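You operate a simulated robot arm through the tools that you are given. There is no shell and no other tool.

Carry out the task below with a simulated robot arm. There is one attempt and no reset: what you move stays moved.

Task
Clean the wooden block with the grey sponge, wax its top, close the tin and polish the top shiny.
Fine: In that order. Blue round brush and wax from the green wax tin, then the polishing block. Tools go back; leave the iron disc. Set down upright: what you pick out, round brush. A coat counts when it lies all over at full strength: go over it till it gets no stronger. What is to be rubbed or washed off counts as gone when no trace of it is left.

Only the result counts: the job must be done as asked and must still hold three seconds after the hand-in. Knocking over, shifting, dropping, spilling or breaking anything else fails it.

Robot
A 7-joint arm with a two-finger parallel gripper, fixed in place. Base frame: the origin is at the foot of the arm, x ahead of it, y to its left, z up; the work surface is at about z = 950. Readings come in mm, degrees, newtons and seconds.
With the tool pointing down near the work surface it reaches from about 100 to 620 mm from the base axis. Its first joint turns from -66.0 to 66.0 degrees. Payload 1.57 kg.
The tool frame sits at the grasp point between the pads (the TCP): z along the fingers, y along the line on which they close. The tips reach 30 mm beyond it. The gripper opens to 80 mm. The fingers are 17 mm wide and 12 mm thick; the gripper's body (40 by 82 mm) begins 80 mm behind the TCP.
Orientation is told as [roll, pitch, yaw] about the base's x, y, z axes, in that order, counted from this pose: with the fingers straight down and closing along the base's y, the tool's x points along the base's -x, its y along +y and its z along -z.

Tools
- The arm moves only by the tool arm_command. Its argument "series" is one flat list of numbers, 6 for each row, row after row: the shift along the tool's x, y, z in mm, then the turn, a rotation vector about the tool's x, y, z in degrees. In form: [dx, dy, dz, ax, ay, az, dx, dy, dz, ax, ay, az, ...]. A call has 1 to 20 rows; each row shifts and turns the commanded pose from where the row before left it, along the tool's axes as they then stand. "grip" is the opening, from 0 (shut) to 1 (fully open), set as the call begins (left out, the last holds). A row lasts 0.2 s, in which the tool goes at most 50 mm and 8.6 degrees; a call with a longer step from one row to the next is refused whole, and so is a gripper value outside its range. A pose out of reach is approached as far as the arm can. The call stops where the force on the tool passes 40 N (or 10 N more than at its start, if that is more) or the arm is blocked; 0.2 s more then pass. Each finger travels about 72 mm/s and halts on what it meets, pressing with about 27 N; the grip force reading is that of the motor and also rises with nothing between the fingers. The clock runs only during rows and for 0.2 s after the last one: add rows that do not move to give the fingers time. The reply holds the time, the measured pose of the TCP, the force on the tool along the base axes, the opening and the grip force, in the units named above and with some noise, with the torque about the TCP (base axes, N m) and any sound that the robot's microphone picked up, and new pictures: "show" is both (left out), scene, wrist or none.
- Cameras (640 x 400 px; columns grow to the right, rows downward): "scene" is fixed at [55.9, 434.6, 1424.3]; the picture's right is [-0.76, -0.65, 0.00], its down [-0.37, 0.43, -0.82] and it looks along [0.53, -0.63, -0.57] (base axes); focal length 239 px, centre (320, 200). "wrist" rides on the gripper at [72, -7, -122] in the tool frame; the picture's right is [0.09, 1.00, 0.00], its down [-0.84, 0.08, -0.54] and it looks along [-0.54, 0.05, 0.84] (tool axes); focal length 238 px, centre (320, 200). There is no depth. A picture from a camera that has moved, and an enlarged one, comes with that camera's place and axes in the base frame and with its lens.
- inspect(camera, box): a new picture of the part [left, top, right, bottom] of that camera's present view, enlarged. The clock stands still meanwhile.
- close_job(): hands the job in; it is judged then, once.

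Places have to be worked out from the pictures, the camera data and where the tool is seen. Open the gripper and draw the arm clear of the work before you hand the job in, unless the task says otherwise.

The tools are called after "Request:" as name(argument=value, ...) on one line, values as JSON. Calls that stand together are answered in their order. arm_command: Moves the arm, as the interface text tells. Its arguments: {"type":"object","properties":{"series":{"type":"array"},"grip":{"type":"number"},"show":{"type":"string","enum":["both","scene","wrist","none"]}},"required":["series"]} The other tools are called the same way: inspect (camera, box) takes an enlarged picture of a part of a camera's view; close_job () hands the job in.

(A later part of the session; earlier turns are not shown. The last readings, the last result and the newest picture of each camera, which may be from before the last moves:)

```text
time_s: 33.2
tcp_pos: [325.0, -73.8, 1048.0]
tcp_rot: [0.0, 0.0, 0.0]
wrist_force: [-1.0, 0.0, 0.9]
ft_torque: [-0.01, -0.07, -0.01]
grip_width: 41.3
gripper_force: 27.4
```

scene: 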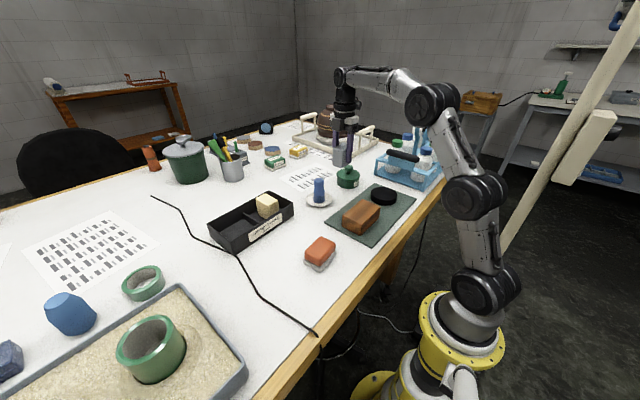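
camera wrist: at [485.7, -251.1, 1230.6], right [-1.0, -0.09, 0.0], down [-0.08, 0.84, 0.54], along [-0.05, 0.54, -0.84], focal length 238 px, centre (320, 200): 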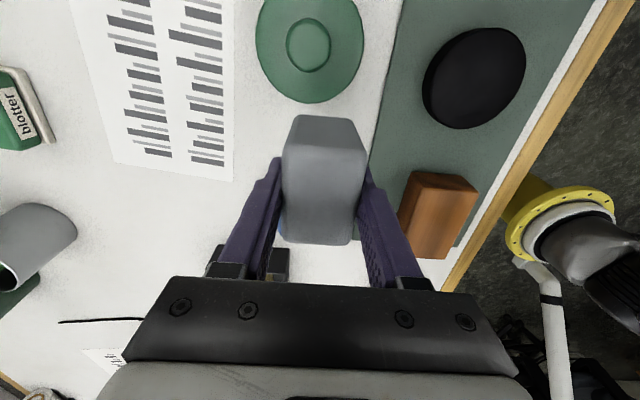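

Just touching at z ≈ 1048. I press ~1.2 mm more and make full-length passes covering the edges too.

Request:
arm_command(series=[0, 0, 1.2, 0, 0, 0, 4, -11, 0, 0, 0, 0, 0, -11, 0, 0, 0, 0, 0, -11, 0, 0, 0, 0, 0, -9, 0, 0, 0, 0, 0, 11, 0, 0, 0, 0, 0, 11, 0, 0, 0, 0, 0, 11, 0, 0, 0, 0, 0, 11, 0, 0, 0, 0, 0, 11, 0, 0, 0, 0, 0, 11, 0, 0, 0, 0, 0, 11, 0, 0, 0, 0, 0, 7, 0, 0, 0, 0], grip=0, show="none")

Request:
arm_command(series=[-8, 0, 0, 0, 0, 0, 0, -11, 0, 0, 0, 0, 0, -11, 0, 0, 0, 0, 0, -11, 0, 0, 0, 0, 0, -11, 0, 0, 0, 0, 0, -11, 0, 0, 0, 0, 0, -11, 0, 0, 0, 0, 0, -11, 0, 0, 0, 0, 0, -7, 0, 0, 0, 0, 4, 11, 0, 0, 0, 0, 0, 11, 0, 0, 0, 0, 0, 11, 0, 0, 0, 0, 0, 11, 0, 0, 0, 0, 0, 11, 0, 0, 0, 0, 0, 11, 0, 0, 0, 0, 0, 11, 0, 0, 0, 0, 0, 7, 0, 0, 0, 0], grip=0, show="none")

Request:
arm_command(series=[0, 0, -20, 0, 0, 0, 0, 0, -30, 0, 0, 0, 0, 30, -10, 0, 0, 0, 0, 35, 0, 0, 0, 0, 0, 0, 0, 0, 0, 0], grip=0, show="both")

Request:
inspect(camera="wrist", box=[120, 70, 300, 190])

Request:
inspect(camera="scene", box=[335, 190, 390, 242])

```text
time_s: 36.0
tcp_pos: [322.1, -33.7, 1048.7]
tcp_rot: [-0.1, -0.1, 0.1]
wrist_force: [1.0, -14.3, 19.0]
ft_torque: [-0.8, -0.16, -0.05]
grip_width: 41.3
gripper_force: 27.3
```

```text
time_s: 39.6
tcp_pos: [326.8, -32.7, 1046.9]
tcp_rot: [0.0, 0.0, 0.0]
wrist_force: [0.2, 0.2, -0.4]
ft_torque: [0.03, 0.0, 0.0]
grip_width: 41.2
gripper_force: 27.3
```

```text
time_s: 40.8
tcp_pos: [325.7, 33.6, 1107.3]
tcp_rot: [0.0, 0.1, -0.1]
wrist_force: [0.0, 0.3, -0.8]
ft_torque: [0.02, -0.03, 0.01]
grip_width: 41.5
gripper_force: 26.9
camera wrist: at [253.5, 26.7, 1229.1], right [-0.09, 1.0, 0.0], down [0.84, 0.08, 0.54], along [0.54, 0.05, -0.84], focal length 238 px, centre (320, 200)
```

scene: 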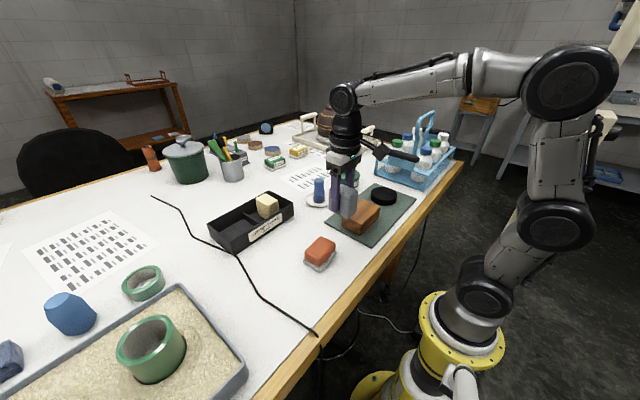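
wrist: 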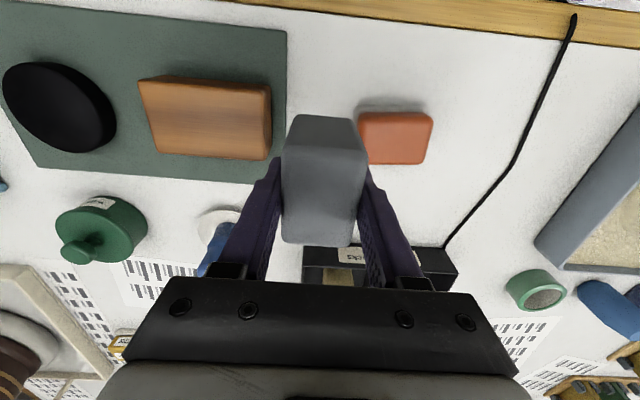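

```text
3.33 times, centred on (210, 130) of wrist
camera zoom: at [253.5, 26.7, 1229.1], right [-0.09, 1.0, 0.0], down [0.84, 0.08, 0.54], along [0.54, 0.05, -0.84], focal length 794 px, centre (687, 433)
```

zoom: 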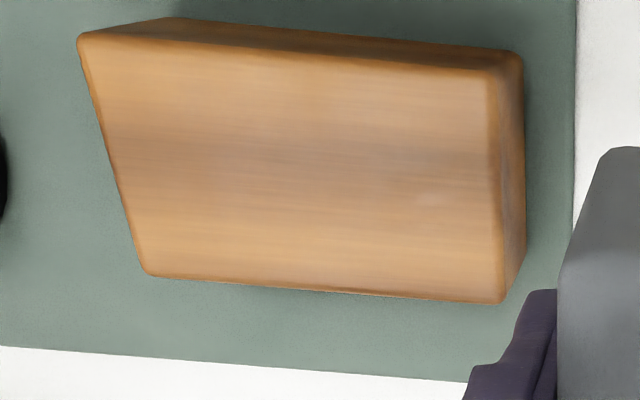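

```text
7.69 times, centred on (362, 216) of scene
camera zoom: at [55.9, 434.6, 1424.3], right [-0.76, -0.65, 0.0], down [-0.37, 0.43, -0.82], along [0.53, -0.63, -0.57], focal length 1840 px, centre (-7, 77)
```

zoom: 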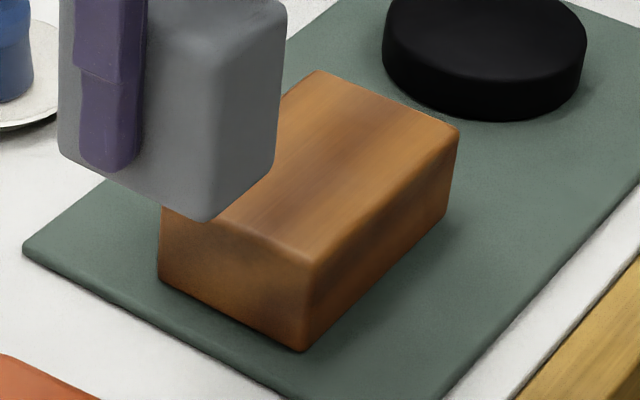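

No change after the extra passes, so what remains is wood grain: the block is clean. Now I carry the grey sponge back over its compartment at (566,194).

Request:
arm_command(series=[-34.2, 23.1, 3.2, 0, 0, 0, -34.2, 23.1, 3.2, 0, 0, 0, -34.2, 23.1, 3.2, 0, 0, 0, -34.2, 23.1, 3.2, 0, 0, 0, -34.2, 23.1, 3.2, 0, 0, 0, -34.2, 23.1, 3.2, 0, 0, 0, -34.2, 23.1, 3.2, 0, 0, 0, 0, 0, 0, 0, 0, 0], grip=0, show="both")

```text
time_s: 42.6
tcp_pos: [565.8, 195.2, 1083.9]
tcp_rot: [0.1, -0.1, 0.0]
wrist_force: [-0.6, 0.0, -0.8]
ft_torque: [0.0, -0.04, 0.02]
grip_width: 41.2
gripper_force: 27.3
camera wrist: at [492.9, 188.3, 1206.9], right [-0.09, 1.0, 0.0], down [0.84, 0.08, 0.54], along [0.54, 0.05, -0.84], focal length 238 px, centre (320, 200)
```

scene: 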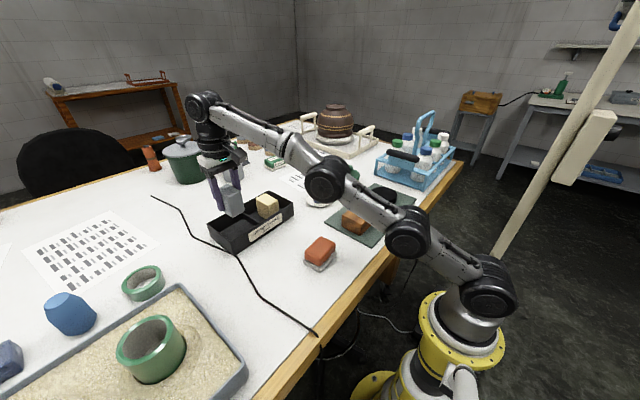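
wrist: 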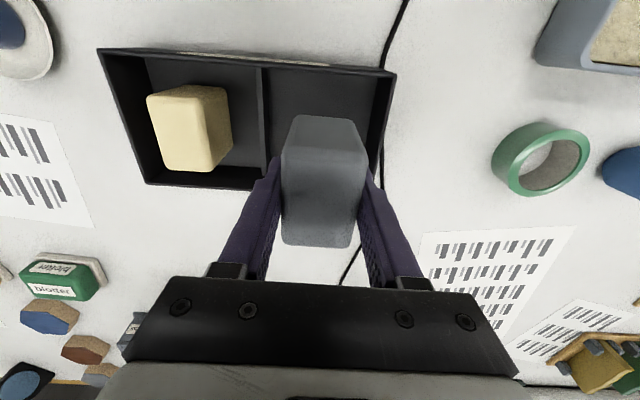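

The sponge hovers over its compartment, in line with the original grasp pose. I lower it most of the way.

Request:
arm_command(series=[0, 0, 20, 0, 0, 0, 0, 0, 20, 0, 0, 0, 0, 0, 20, 0, 0, 0, 0, 0, 15, 0, 0, 0, 0, 0, 5, 0, 0, 0, 0, 0, 0, 0, 0, 0], grip=0, show="wrist")

Request:
arm_command(series=[0, 0, 1.5, 0, 0, 0, 0, 0, 1.5, 0, 0, 0], grip=0, show="none")

```text
time_s: 44.0
tcp_pos: [565.5, 193.6, 1005.7]
tcp_rot: [0.0, 0.0, -0.1]
wrist_force: [-0.7, 0.0, -0.7]
ft_torque: [0.02, -0.02, 0.05]
grip_width: 40.9
gripper_force: 27.0
camera wrist: at [492.5, 187.1, 1127.1], right [-0.09, 1.0, 0.0], down [0.84, 0.08, 0.54], along [0.54, 0.05, -0.84], focal length 238 px, centre (320, 200)
```

wrist: 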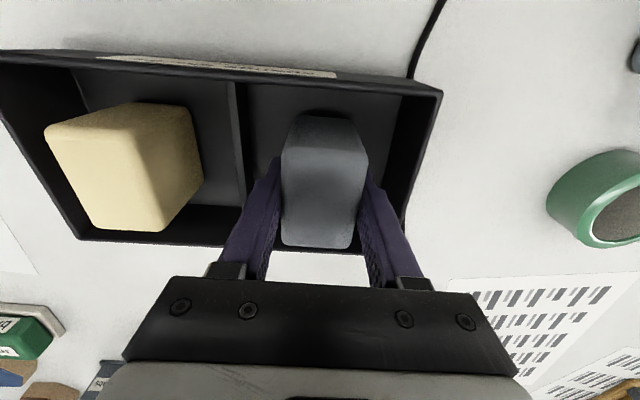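

```text
time_s: 44.6
tcp_pos: [564.8, 192.8, 1002.6]
tcp_rot: [0.1, 0.1, 0.0]
wrist_force: [-0.1, -0.1, 0.5]
ft_torque: [0.01, 0.04, -0.01]
grip_width: 41.6
gripper_force: 27.0
```

No clear contact yet at 1002.6; I lower 1 mm at a time.

Request:
arm_command(series=[0, 0, 1, 0, 0, 0, 0, 0, 0, 0, 0, 0], grip=0, show="none")

Request:
arm_command(series=[0, 0, 0.7, 0, 0, 0, 0, 0, 0, 0, 0, 0], grip=0, show="none")

```text
time_s: 45.2
tcp_pos: [565.0, 194.6, 1001.1]
tcp_rot: [-0.1, 0.1, -0.1]
wrist_force: [-0.6, -0.2, -0.6]
ft_torque: [-0.03, -0.02, 0.0]
grip_width: 41.1
gripper_force: 26.7
```

```text
time_s: 45.8
tcp_pos: [565.8, 194.7, 999.5]
tcp_rot: [0.0, 0.0, 0.0]
wrist_force: [0.3, -0.4, -1.1]
ft_torque: [0.01, -0.01, -0.04]
grip_width: 41.4
gripper_force: 27.3
```

Still free; I continue in 0.8 mm steps watching the force.

Request:
arm_command(series=[0, 0, 0.8, 0, 0, 0, 0, 0, 0, 0, 0, 0], grip=0, show="none")

Request:
arm_command(series=[0, 0, 0.8, 0, 0, 0, 0, 0, 0, 0, 0, 0], grip=0, show="none")

Request:
arm_command(series=[0, 0, 0.8, 0, 0, 0, 0, 0, 0, 0, 0, 0], grip=0, show="wrist")

```text
time_s: 46.4
tcp_pos: [565.1, 194.9, 999.8]
tcp_rot: [0.0, 0.0, 0.1]
wrist_force: [-0.2, 0.0, -0.5]
ft_torque: [-0.02, 0.0, -0.04]
grip_width: 41.2
gripper_force: 26.9
```

```text
time_s: 47.0
tcp_pos: [565.3, 194.2, 999.1]
tcp_rot: [0.0, 0.0, 0.0]
wrist_force: [-1.4, 0.1, -0.8]
ft_torque: [0.02, -0.02, -0.01]
grip_width: 41.2
gripper_force: 27.4
```

```text
time_s: 47.6
tcp_pos: [565.5, 193.3, 998.8]
tcp_rot: [0.0, -0.1, 0.0]
wrist_force: [-1.1, -0.3, 2.4]
ft_torque: [-0.01, -0.05, -0.02]
grip_width: 41.3
gripper_force: 26.7
camera wrist: at [492.9, 187.2, 1120.4], right [-0.09, 1.0, 0.0], down [0.84, 0.08, 0.54], along [0.54, 0.05, -0.84], focal length 238 px, centre (320, 200)
```

wrist: 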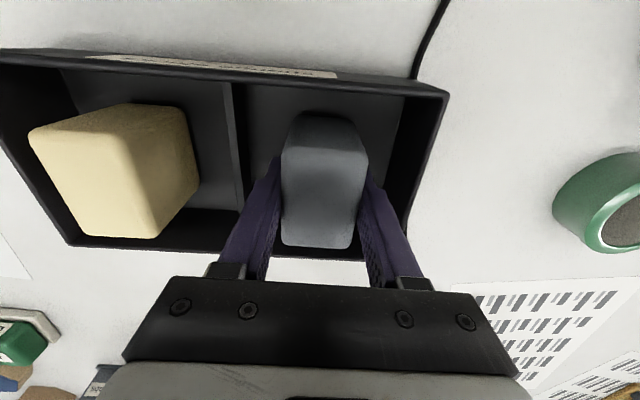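

Contact (2.4 N) shows the sponge is standing on the tray floor. I open to 62 mm and rise straight up.

Request:
arm_command(series=[0, 0, 0, 0, 0, 0, 0, 0, 0, 0, 0, 0, 0, 0, -20, 0, 0, 0, 0, 0, -20, 0, 0, 0, 0, 0, -30, 0, 0, 0, 0, 0, 0, 0, 0, 0], grip=0.78, show="both")

Request:
inspect(camera="wrist", box=[60, 30, 420, 230])

```text
time_s: 49.0
tcp_pos: [564.9, 194.9, 1069.2]
tcp_rot: [0.0, 0.0, 0.1]
wrist_force: [-0.3, -0.8, 0.2]
ft_torque: [0.0, 0.0, 0.01]
grip_width: 62.3
gripper_force: 0.0
camera wrist: at [492.4, 187.2, 1190.7], right [-0.09, 1.0, 0.0], down [0.84, 0.08, 0.54], along [0.54, 0.05, -0.84], focal length 238 px, centre (320, 200)
```

scene: 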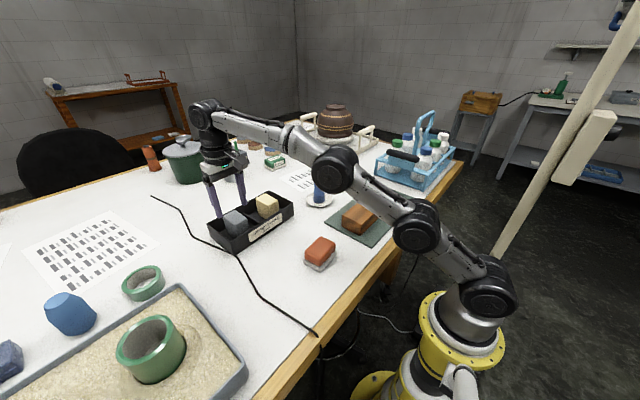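
wrist: 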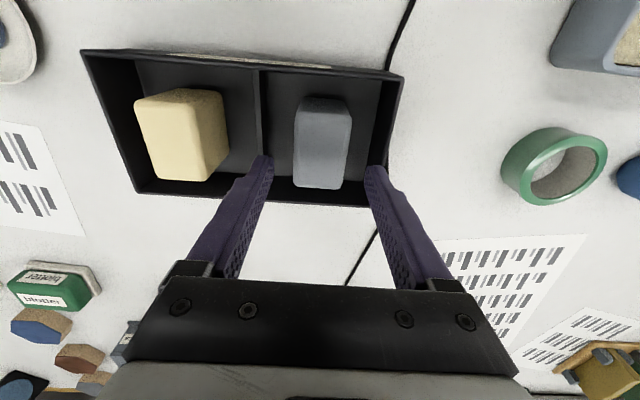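

```text
1.78 times, centred on (240, 130) of wrist
camera zoom: at [492.4, 187.2, 1190.7], right [-0.09, 1.0, 0.0], down [0.84, 0.08, 0.54], along [0.54, 0.05, -0.84], focal length 424 px, centre (462, 324)
```

zoom: 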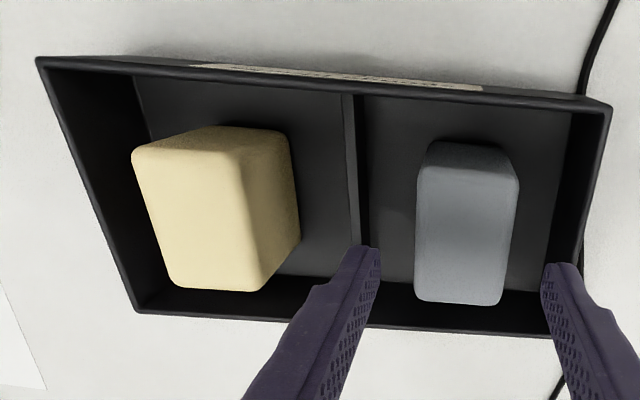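

The sponge stands upright in its compartment. Next I go over the wax tin's knob at about (494.5,-250.5), staying above the brush top (~1038).

Request:
arm_command(series=[28, -15, -10, 0, 0, 0, 28, -15, -10, 0, 0, 0, 28, -15, -10, 0, 0, 0, -1.2, -39.9, 0, 0, 0, 0, -1.2, -39.9, 0, 0, 0, 0, -1.2, -39.9, 0, 0, 0, 0, -1.2, -39.9, 0, 0, 0, 0, -1.2, -39.9, 0, 0, 0, 0, -1.2, -39.9, 0, 0, 0, 0, -1.2, -39.9, 0, 0, 0, 0, -1.2, -39.9, 0, 0, 0, 0, -1.2, -39.9, 0, 0, 0, 0, -1.2, -39.9, 0, 0, 0, 0, 0, 0, 0, 0, 0, 0], grip=0.78, show="both")

Request:
inspect(camera="wrist", box=[220, 80, 420, 240])

```text
time_s: 52.0
tcp_pos: [492.7, -249.9, 1098.2]
tcp_rot: [-0.1, 0.0, 0.1]
wrist_force: [0.3, 0.6, 0.3]
ft_torque: [-0.02, -0.01, -0.01]
grip_width: 62.3
gripper_force: 0.0
camera wrist: at [420.5, -256.4, 1220.4], right [-0.09, 1.0, 0.0], down [0.84, 0.08, 0.54], along [0.54, 0.05, -0.84], focal length 238 px, centre (320, 200)
```

scene: 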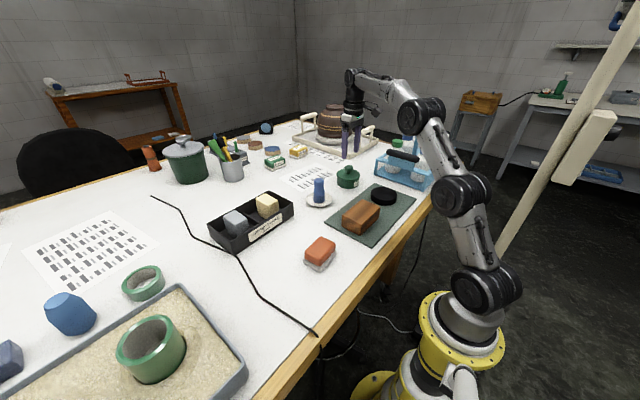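
wrist: 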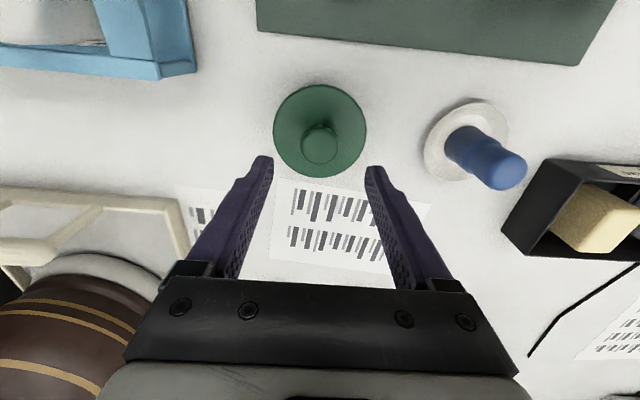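

```text
2.50 times, centred on (320, 160) of wrist
camera zoom: at [420.5, -256.4, 1220.4], right [-0.09, 1.0, 0.0], down [0.84, 0.08, 0.54], along [0.54, 0.05, -0.84], focal length 596 px, centre (320, 300)
```

zoom: 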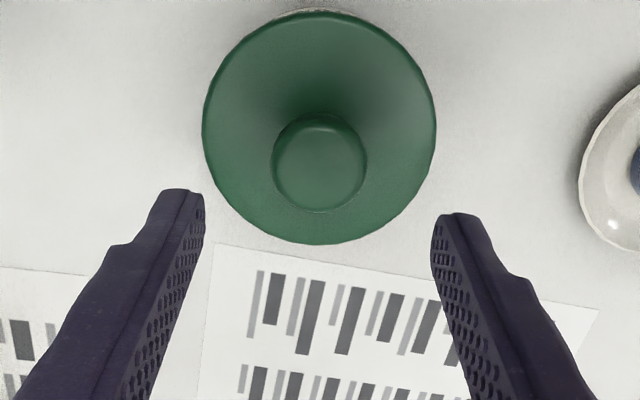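

The knob lies almost exactly under the tool at (493.5,-249.8). I descend to TCP z ≈ 1022 so the tips stay ~9 mm above the lid plate, then look.

Request:
arm_command(series=[-1, 0, 20, 0, 0, 0, 0, 0, 20, 0, 0, 0, 0, 0, 20, 0, 0, 0, 0, 0, 10, 0, 0, 0, 0, 0, 6, 0, 0, 0, 0, 0, 0, 0, 0, 0], grip=0.78, show="both")

Request:
inspect(camera="wrist", box=[220, 80, 420, 240])

Request:
inspect(camera="scene", box=[310, 130, 400, 200])

```text
time_s: 53.4
tcp_pos: [494.3, -250.3, 1024.8]
tcp_rot: [-0.1, -0.2, 0.1]
wrist_force: [-2.9, -0.2, 11.1]
ft_torque: [0.11, 0.13, 0.03]
grip_width: 62.4
gripper_force: 0.1
camera wrist: at [421.0, -256.6, 1145.6], right [-0.09, 1.0, 0.0], down [0.84, 0.08, 0.54], along [0.54, 0.05, -0.84], focal length 238 px, centre (320, 200)
```

scene: 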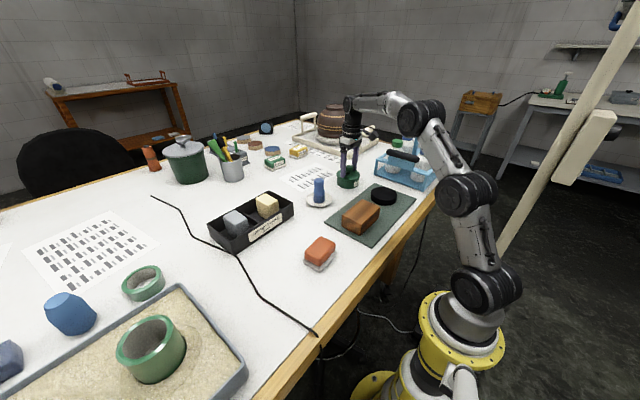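
wrist: 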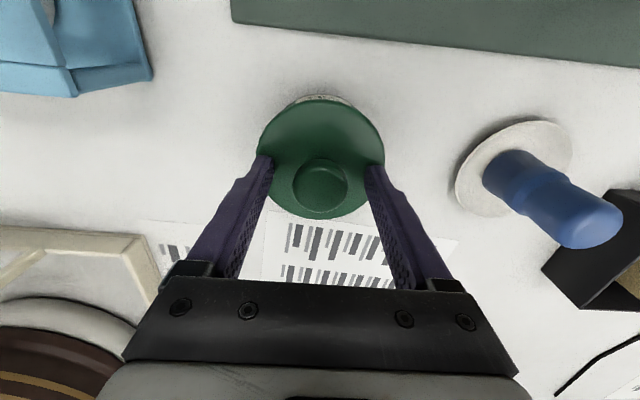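

```text
2.50 times, centred on (320, 160) of wrist
camera zoom: at [421.0, -256.6, 1145.6], right [-0.09, 1.0, 0.0], down [0.84, 0.08, 0.54], along [0.54, 0.05, -0.84], focal length 596 px, centre (320, 300)
```

zoom: 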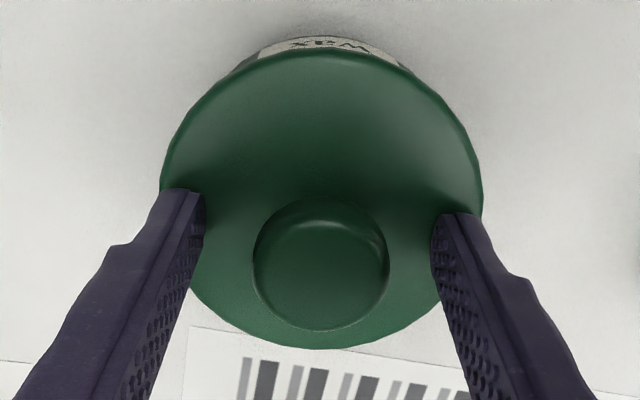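

```text
5.71 times, centred on (355, 165) of scene
camera zoom: at [55.7, 434.7, 1424.2], right [-0.76, -0.65, 0.0], down [-0.37, 0.43, -0.82], along [0.53, -0.63, -0.57], focal length 1367 px, centre (120, 400)
```

zoom: 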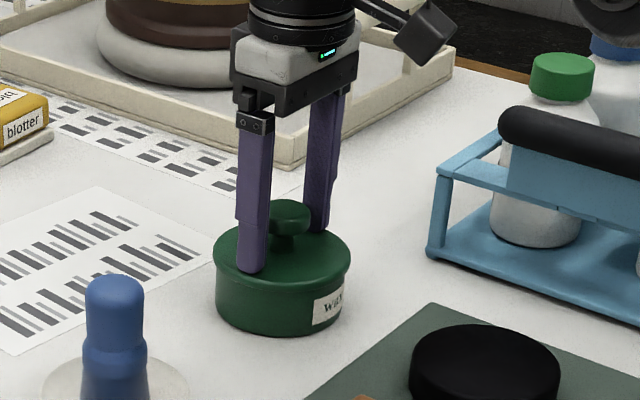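

The tips are touching the lid plate (11 N at TCP z 1024.8), so the lid top is at ≈ 994. I rise 4 mm to free it, then close on the knob.

Request:
arm_command(series=[0, 0, -4, 0, 0, 0, 0, 0, 0, 0, 0, 0], grip=0.78, show="none")

Request:
arm_command(series=[0, 0, 0, 0, 0, 0, 0, 0, 0, 0, 0, 0, 0, 0, 0, 0, 0, 0], grip=0, show="both")

```text
time_s: 54.0
tcp_pos: [494.5, -249.0, 1025.5]
tcp_rot: [0.1, 0.1, 0.0]
wrist_force: [0.7, -0.9, -0.1]
ft_torque: [-0.01, 0.01, 0.03]
grip_width: 62.7
gripper_force: 0.1
```

```text
time_s: 54.8
tcp_pos: [496.0, -248.9, 1026.4]
tcp_rot: [0.0, 0.0, 0.0]
wrist_force: [1.1, -0.8, -1.2]
ft_torque: [-0.02, -0.03, -0.03]
grip_width: 32.0
gripper_force: 27.8
camera wrist: at [421.6, -256.4, 1147.6], right [-0.09, 1.0, 0.0], down [0.84, 0.08, 0.54], along [0.54, 0.05, -0.84], focal length 238 px, centre (320, 200)
```

scene: 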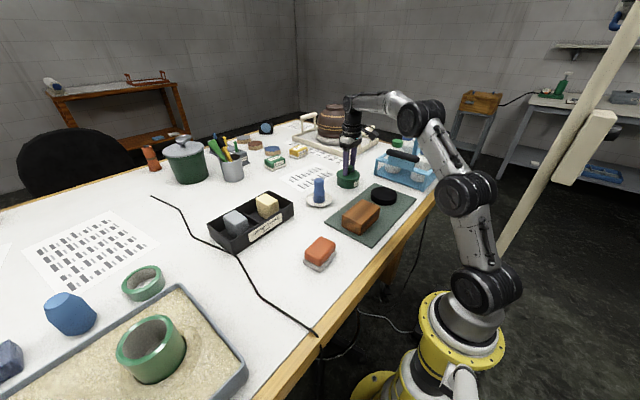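
wrist: 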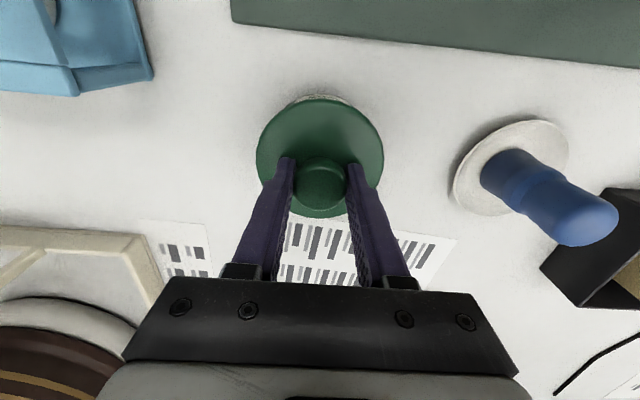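

The knob is held (32 mm). I lift the lid 25 mm slowly and check that only the lid comes up.

Request:
arm_command(series=[0, 0, -5, 0, 0, 0, 0, 0, -5, 0, 0, 0, 0, 0, -5, 0, 0, 0, 0, 0, -10, 0, 0, 0, 0, 0, 0, 0, 0, 0], grip=0, show="both")

Request:
inspect(camera="scene", box=[310, 130, 400, 200])

```text
time_s: 56.0
tcp_pos: [495.7, -249.7, 1051.6]
tcp_rot: [0.0, 0.0, 0.0]
wrist_force: [-0.6, 0.0, -0.3]
ft_torque: [0.01, -0.02, 0.02]
grip_width: 32.1
gripper_force: 27.2
heard: snap
camera wrist: at [422.2, -256.8, 1173.0], right [-0.09, 1.0, 0.0], down [0.84, 0.08, 0.54], along [0.54, 0.05, -0.84], focal length 238 px, centre (320, 200)
```

scene: 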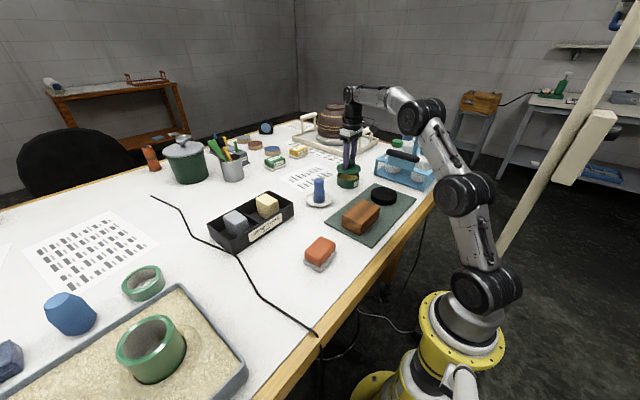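
wrist: 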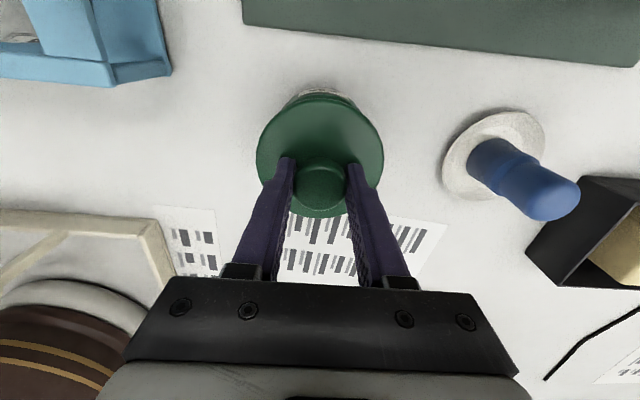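

```text
5.71 times, centred on (355, 165) of scene
camera zoom: at [55.9, 434.6, 1424.3], right [-0.76, -0.65, 0.0], down [-0.37, 0.43, -0.82], along [0.53, -0.63, -0.57], focal length 1367 px, centre (120, 400)
```

zoom: 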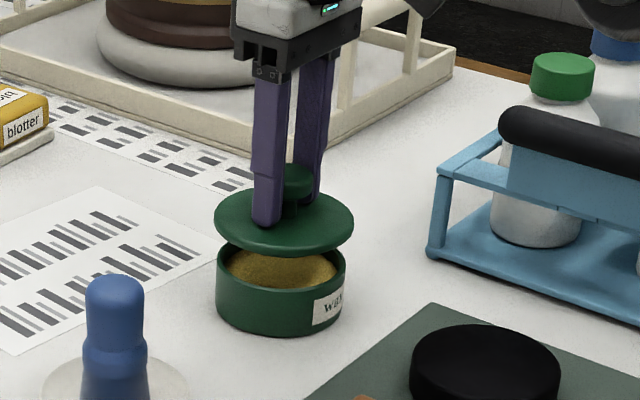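

The lid came off with a snap (so closing needs pressing until it snaps); the tin stayed put with yellow wax inside. I carry the lid to free table space near (432,40), avoiding the brush.

Request:
arm_command(series=[0, 0, -22, 0, 0, 0, 0, 0, -22, 0, 0, 0, 25, 20, 0, 0, 0, 0, 25, 20, 0, 0, 0, 0, 25, 20, 0, 0, 0, 0, -2, 38.3, 0, 0, 0, 0, -2, 38.3, 0, 0, 0, 0, -2, 38.3, 0, 0, 0, 0, -2, 38.3, 0, 0, 0, 0, -2, 38.3, 0, 0, 0, 0, -2, 38.3, 0, 0, 0, 0, 0, 0, 0, 0, 0, 0], grip=0, show="both")

```text
time_s: 58.6
tcp_pos: [432.9, 41.5, 1094.7]
tcp_rot: [0.0, -0.1, 0.0]
wrist_force: [-0.2, -0.2, -0.1]
ft_torque: [0.02, 0.04, -0.01]
grip_width: 32.2
gripper_force: 26.8
camera wrist: at [359.6, 34.5, 1216.6], right [-0.09, 1.0, 0.0], down [0.84, 0.08, 0.54], along [0.54, 0.05, -0.84], focal length 238 px, centre (320, 200)
```

scene: 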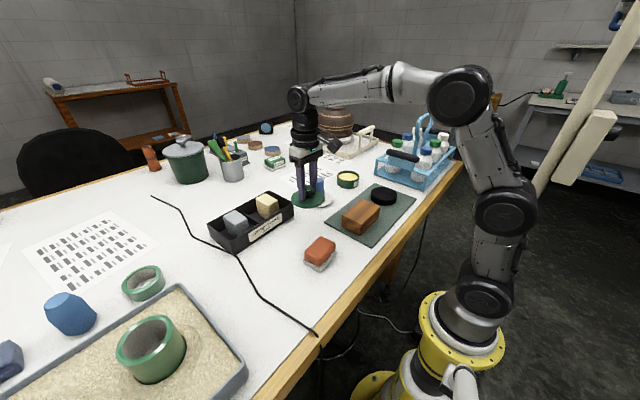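
wrist: 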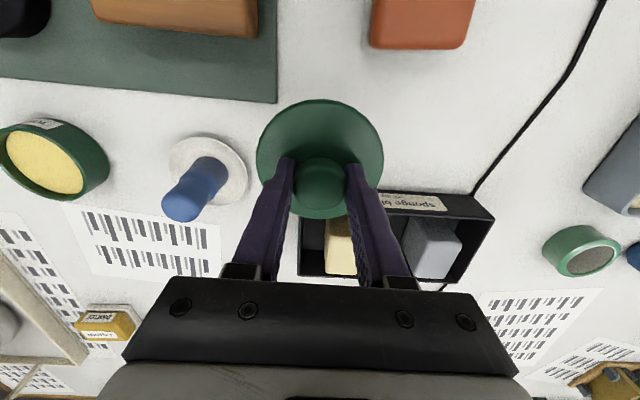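

The lid would land close to the mat's corner, so I shift it to about (439,52) and lower it towards the table.

Request:
arm_command(series=[-6, 11, 20, 0, 0, 0, 0, 0, 25, 0, 0, 0, 0, 0, 25, 0, 0, 0, 0, 0, 20, 0, 0, 0, 0, 0, 5, 0, 0, 0, 0, 0, 0, 0, 0, 0], grip=0, show="both")

Request:
inspect(camera="scene", box=[265, 160, 355, 230])

```text
time_s: 60.0
tcp_pos: [436.9, 51.0, 999.9]
tcp_rot: [-0.1, 0.0, 0.0]
wrist_force: [-0.3, 0.2, -0.1]
ft_torque: [0.03, 0.01, 0.01]
grip_width: 32.4
gripper_force: 27.2
camera wrist: at [365.0, 44.1, 1122.1], right [-0.09, 1.0, 0.0], down [0.84, 0.08, 0.54], along [0.54, 0.05, -0.84], focal length 238 px, centre (320, 200)
```

scene: 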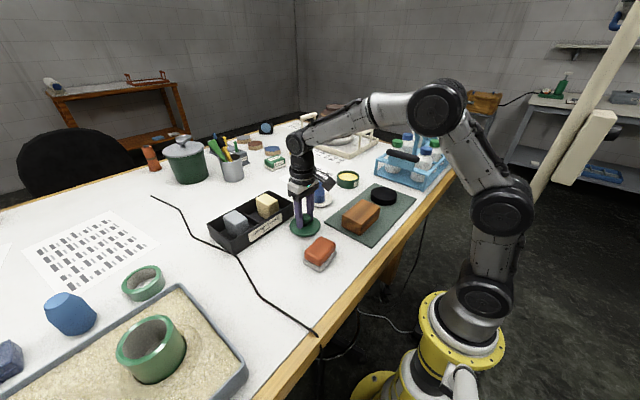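
wrist: 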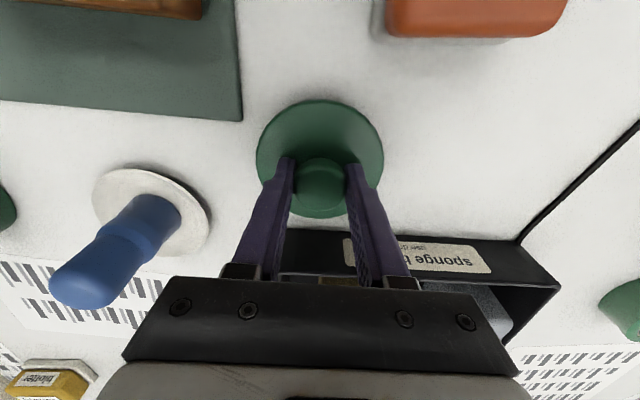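

```text
5.71 times, centred on (310, 195) of scene
camera zoom: at [55.9, 434.6, 1424.3], right [-0.76, -0.65, 0.0], down [-0.37, 0.43, -0.82], along [0.53, -0.63, -0.57], focal length 1367 px, centre (377, 229)
```

zoom: 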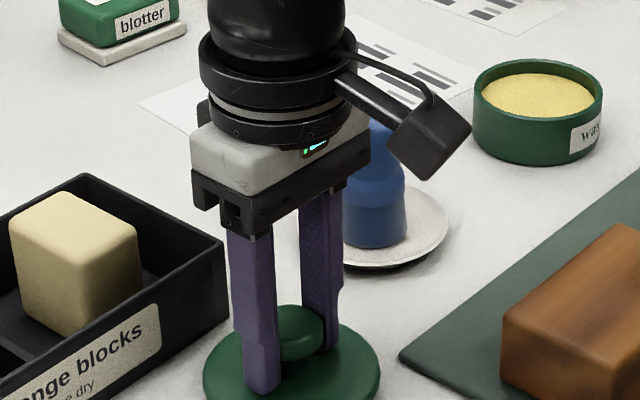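

The lid is just above the table in a free spot. I lower it in small steps to find contact.

Request:
arm_command(series=[0, 0, 2, 0, 0, 0, 0, 0, 2, 0, 0, 0], grip=0, show="none")

Request:
arm_command(series=[0, 0, 1.5, 0, 0, 0, 0, 0, 0, 0, 0, 0], grip=0, show="none")

Request:
arm_command(series=[0, 0, 1.5, 0, 0, 0, 0, 0, 0, 0, 0, 0], grip=0, show="none")

```text
time_s: 60.6
tcp_pos: [438.5, 51.2, 995.2]
tcp_rot: [0.0, 0.0, 0.0]
wrist_force: [-0.2, -0.6, -0.6]
ft_torque: [0.0, -0.02, 0.01]
grip_width: 32.1
gripper_force: 26.8
```

```text
time_s: 61.2
tcp_pos: [438.0, 50.3, 995.4]
tcp_rot: [0.1, 0.0, 0.0]
wrist_force: [-0.3, -0.1, 0.0]
ft_torque: [0.01, 0.01, 0.06]
grip_width: 32.0
gripper_force: 27.4
```

```text
time_s: 61.8
tcp_pos: [438.3, 51.4, 994.2]
tcp_rot: [0.0, -0.2, 0.0]
wrist_force: [-1.2, -0.1, 9.3]
ft_torque: [-0.04, 0.15, -0.01]
grip_width: 31.9
gripper_force: 27.0
```

Contact at z ≈ 994 with 9 N. I ease off half a millimetre, open and rise clear of the knob.

Request:
arm_command(series=[0, 0, -0.7, 0, 0, 0, 0, 0, 0, 0, 0, 0], grip=0, show="none")

Request:
arm_command(series=[0, 0, 0, 0, 0, 0, 0, 0, 0, 0, 0, 0, 0, 0, -20, 0, 0, 0, 0, 0, -30, 0, 0, 0, 0, 0, -40, 0, 0, 0, 0, 0, 0, 0, 0, 0], grip=0.75, show="both")

```text
time_s: 62.4
tcp_pos: [439.1, 50.5, 994.6]
tcp_rot: [0.0, -0.1, 0.0]
wrist_force: [2.4, -0.5, 5.0]
ft_torque: [0.03, -0.07, -0.01]
grip_width: 32.3
gripper_force: 26.9
```

```text
time_s: 63.8
tcp_pos: [438.3, 50.8, 1083.9]
tcp_rot: [0.0, 0.0, 0.1]
wrist_force: [0.0, -0.5, -0.3]
ft_torque: [0.0, -0.01, 0.0]
grip_width: 60.2
gripper_force: 0.1
camera wrist: at [364.7, 44.1, 1206.3], right [-0.09, 1.0, 0.0], down [0.84, 0.08, 0.54], along [0.54, 0.05, -0.84], focal length 238 px, centre (320, 200)
```

scene: 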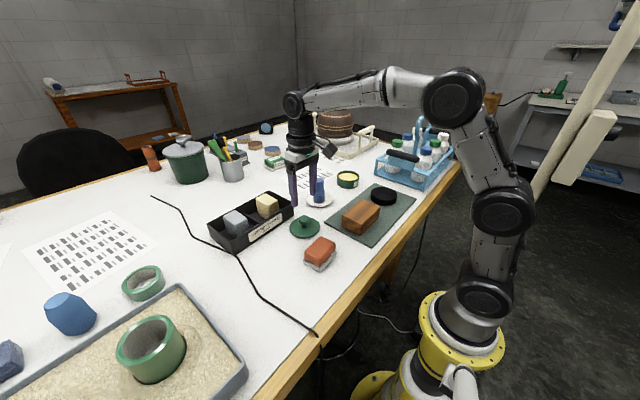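
wrist: 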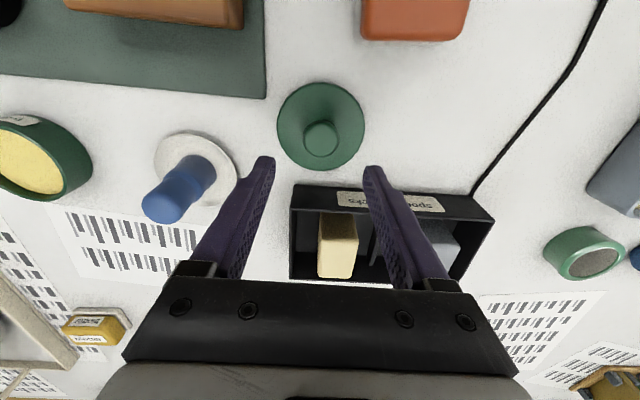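

The lid rests on the table upright. Next the brush: I judge it at about (496,-88) with its top near z 1025; I move above it.

Request:
arm_command(series=[-14.5, -34.7, 0, 0, 0, 0, -14.5, -34.7, 0, 0, 0, 0, -14.5, -34.7, 0, 0, 0, 0, -14.5, -34.7, 0, 0, 0, 0, 0, 0, 0, 0, 0, 0], grip=0.75, show="both")

Request:
inspect(camera="wrist", box=[240, 90, 400, 230])

Request:
inspect(camera="scene", box=[275, 150, 375, 230])

```text
time_s: 65.0
tcp_pos: [494.4, -88.3, 1082.5]
tcp_rot: [0.0, 0.0, 0.1]
wrist_force: [0.5, -0.2, 0.2]
ft_torque: [0.0, -0.01, 0.01]
grip_width: 60.0
gripper_force: 0.2
camera wrist: at [422.1, -95.4, 1204.4], right [-0.09, 1.0, 0.0], down [0.84, 0.08, 0.54], along [0.54, 0.05, -0.84], focal length 238 px, centre (320, 200)
```

scene: 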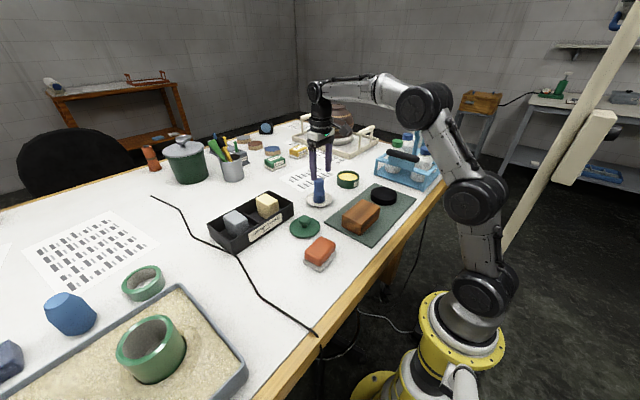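
wrist: 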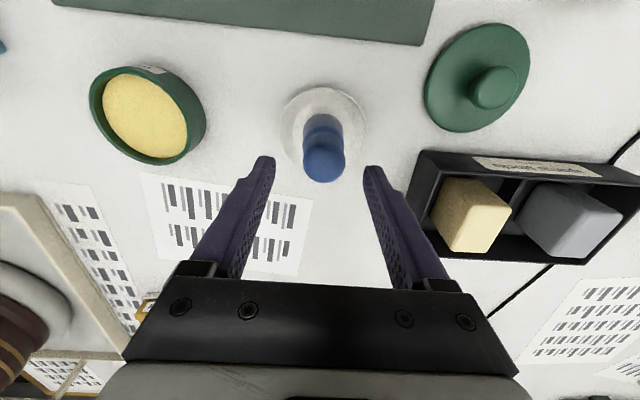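

```text
2.86 times, centred on (320, 160) of wrist
camera zoom: at [422.1, -95.4, 1204.4], right [-0.09, 1.0, 0.0], down [0.84, 0.08, 0.54], along [0.54, 0.05, -0.84], focal length 681 px, centre (320, 314)
```

zoom: 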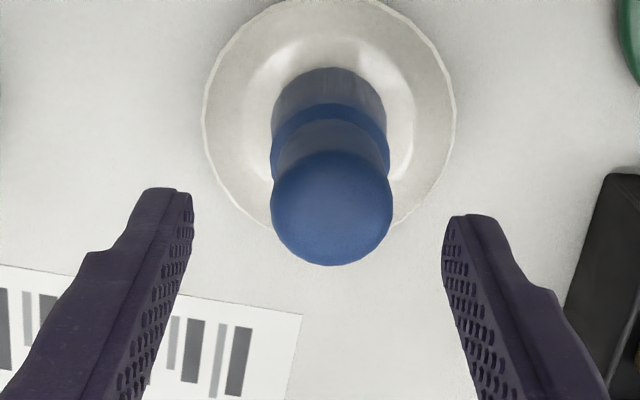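

```text
5.00 times, centred on (325, 190) of scene
camera zoom: at [56.0, 434.6, 1424.3], right [-0.76, -0.65, 0.0], down [-0.37, 0.43, -0.82], along [0.53, -0.63, -0.57], focal length 1196 px, centre (295, 250)
```

zoom: 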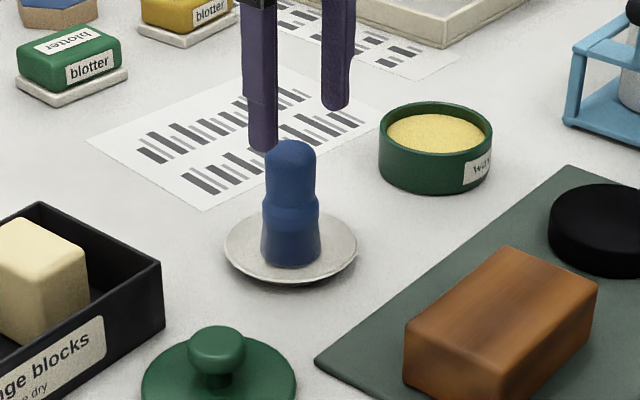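

The brush handle centre works out at about (497,-85.5), ~34 mm wide, top near z 1045. I centre on it and descend so the tips reach z ≈ 1001, above the bulge.

Request:
arm_command(series=[-2.6, 2.8, 0, 0, 0, 0, 0, 0, 15, 0, 0, 0, 0, 0, 15, 0, 0, 0, 0, 0, 15, 0, 0, 0, 0, 0, 6, 0, 0, 0, 0, 0, 0, 0, 0, 0], grip=0.75, show="both")

Request:
inspect(camera="scene", box=[275, 150, 375, 230])

Request:
inspect(camera="wrist", box=[230, 80, 410, 260])

```text
time_s: 66.4
tcp_pos: [497.2, -85.1, 1032.1]
tcp_rot: [0.0, 0.0, -0.1]
wrist_force: [1.0, 0.1, 0.2]
ft_torque: [0.03, -0.02, 0.01]
grip_width: 60.2
gripper_force: 0.0
camera wrist: at [425.0, -91.9, 1153.9], right [-0.09, 1.0, 0.0], down [0.84, 0.08, 0.54], along [0.54, 0.05, -0.84], focal length 238 px, centre (320, 200)
```

scene: 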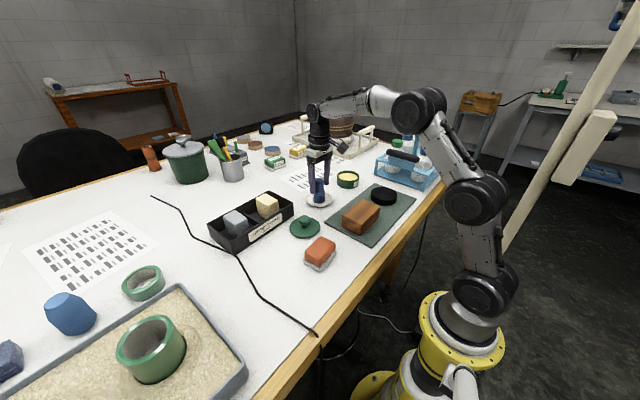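
wrist: 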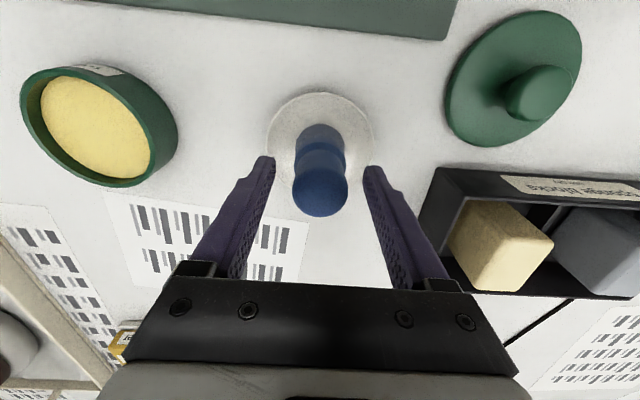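

```text
5.00 times, centred on (325, 190) of scene
camera zoom: at [55.9, 434.6, 1424.3], right [-0.76, -0.65, 0.0], down [-0.37, 0.43, -0.82], along [0.53, -0.63, -0.57], focal length 1196 px, centre (295, 250)
```

zoom: 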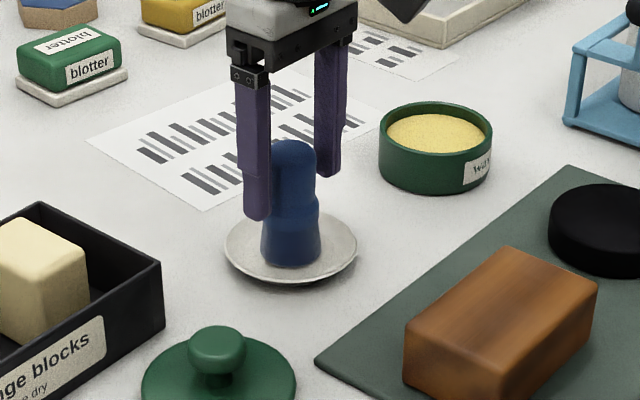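

```text
2.22 times, centred on (320, 170) of wrist
camera zoom: at [425.0, -91.9, 1153.9], right [-0.09, 1.0, 0.0], down [0.84, 0.08, 0.54], along [0.54, 0.05, -0.84], focal length 530 px, centre (320, 267)
```

zoom: 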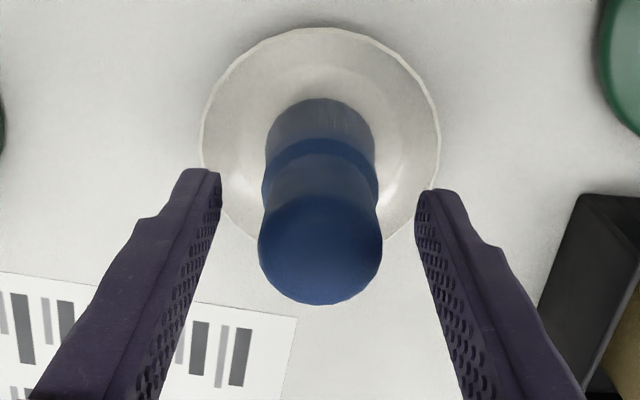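

The fingers straddle the handle symmetrically. I close on it.

Request:
arm_command(series=[0, 0, 0, 0, 0, 0, 0, 0, 0, 0, 0, 0, 0, 0, 0, 0, 0, 0], grip=0, show="wrist")

Request:
inspect(camera="scene", box=[275, 150, 375, 230])

```text
time_s: 67.2
tcp_pos: [498.3, -84.3, 1032.4]
tcp_rot: [0.0, 0.0, 0.0]
wrist_force: [0.0, -1.2, 0.2]
ft_torque: [-0.02, 0.03, 0.0]
grip_width: 32.6
gripper_force: 26.8
camera wrist: at [425.0, -91.9, 1154.0], right [-0.09, 1.0, 0.0], down [0.84, 0.08, 0.54], along [0.54, 0.05, -0.84], focal length 238 px, centre (320, 200)
```

wrist: 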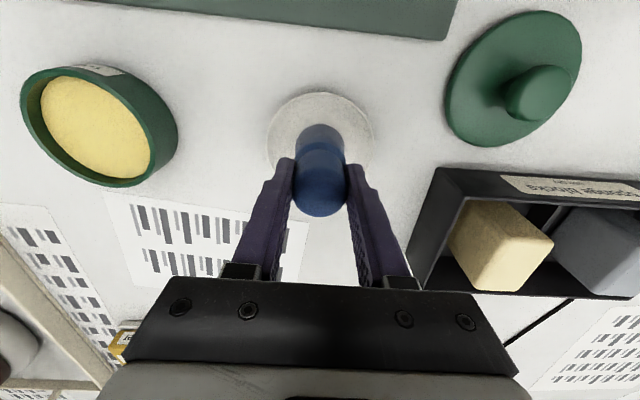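

```text
5.00 times, centred on (325, 190) of scene
camera zoom: at [55.9, 434.6, 1424.3], right [-0.76, -0.65, 0.0], down [-0.37, 0.43, -0.82], along [0.53, -0.63, -0.57], focal length 1196 px, centre (295, 250)
```

zoom: 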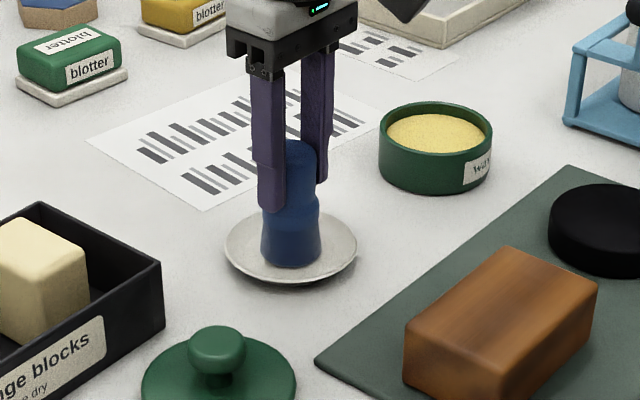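

The brush is held at 32.6 mm. I lift it 62 mm and carry it over the open wax tin at about (494,-250).

Request:
arm_command(series=[0, 0, -12, 0, 0, 0, 0, 0, -25, 0, 0, 0, 0, 0, -25, 0, 0, 0, 1, -33, 0, 0, 0, 0, 1, -33, 0, 0, 0, 0, 1, -33, 0, 0, 0, 0, 1, -33, 0, 0, 0, 0, 1, -33, 0, 0, 0, 0, 0, 0, 0, 0, 0, 0], grip=0, show="both")

Request:
inspect(camera="scene", box=[295, 120, 405, 210])

Request:
inspect(camera="wrist", box=[220, 60, 420, 240])

```text
time_s: 69.2
tcp_pos: [495.0, -250.8, 1094.7]
tcp_rot: [0.0, 0.0, -0.1]
wrist_force: [-0.8, 0.2, -0.4]
ft_torque: [0.01, 0.03, 0.02]
grip_width: 32.6
gripper_force: 26.7
camera wrist: at [421.0, -257.1, 1216.6], right [-0.09, 1.0, 0.0], down [0.84, 0.08, 0.54], along [0.54, 0.05, -0.84], focal length 238 px, centre (320, 200)
```

scene: 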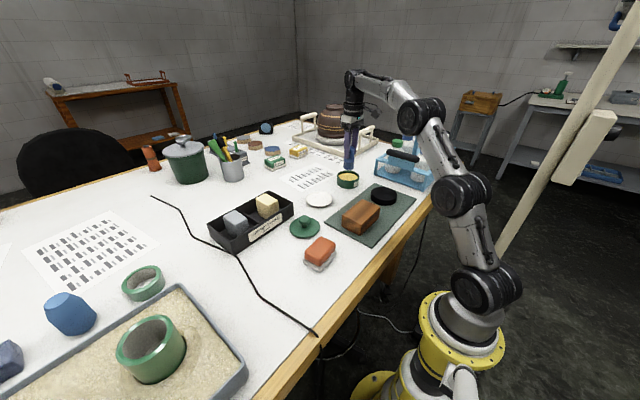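
wrist: 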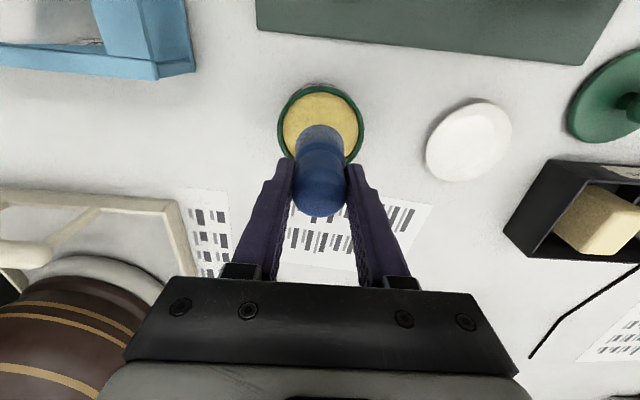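

```text
4.44 times, centred on (350, 165) of scene
camera zoom: at [56.0, 434.6, 1424.3], right [-0.76, -0.65, 0.0], down [-0.37, 0.43, -0.82], along [0.53, -0.63, -0.57], focal length 1063 px, centre (187, 356)
```

zoom: 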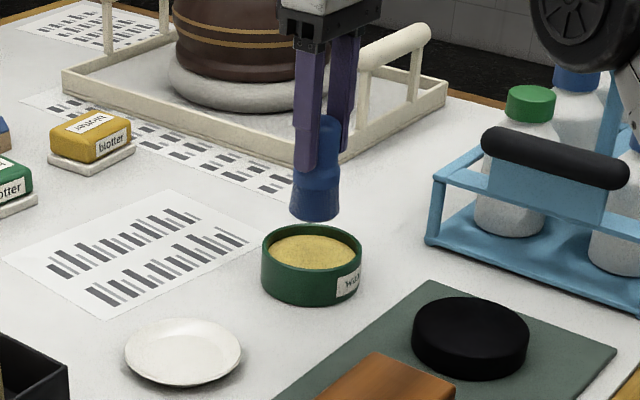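

```text
2.22 times, centred on (320, 150) of wrist
camera zoom: at [421.0, -257.1, 1216.6], right [-0.09, 1.0, 0.0], down [0.84, 0.08, 0.54], along [0.54, 0.05, -0.84], focal length 530 px, centre (320, 311)
```

zoom: 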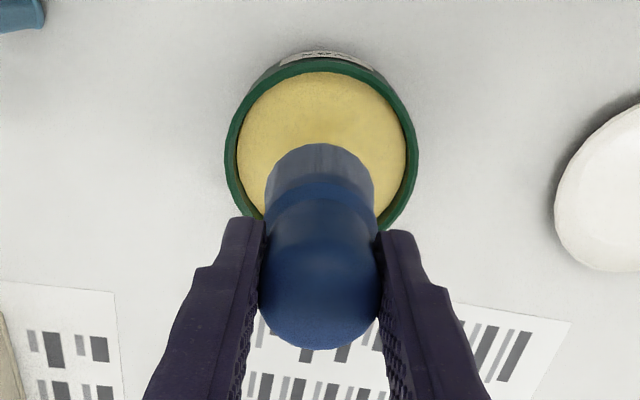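

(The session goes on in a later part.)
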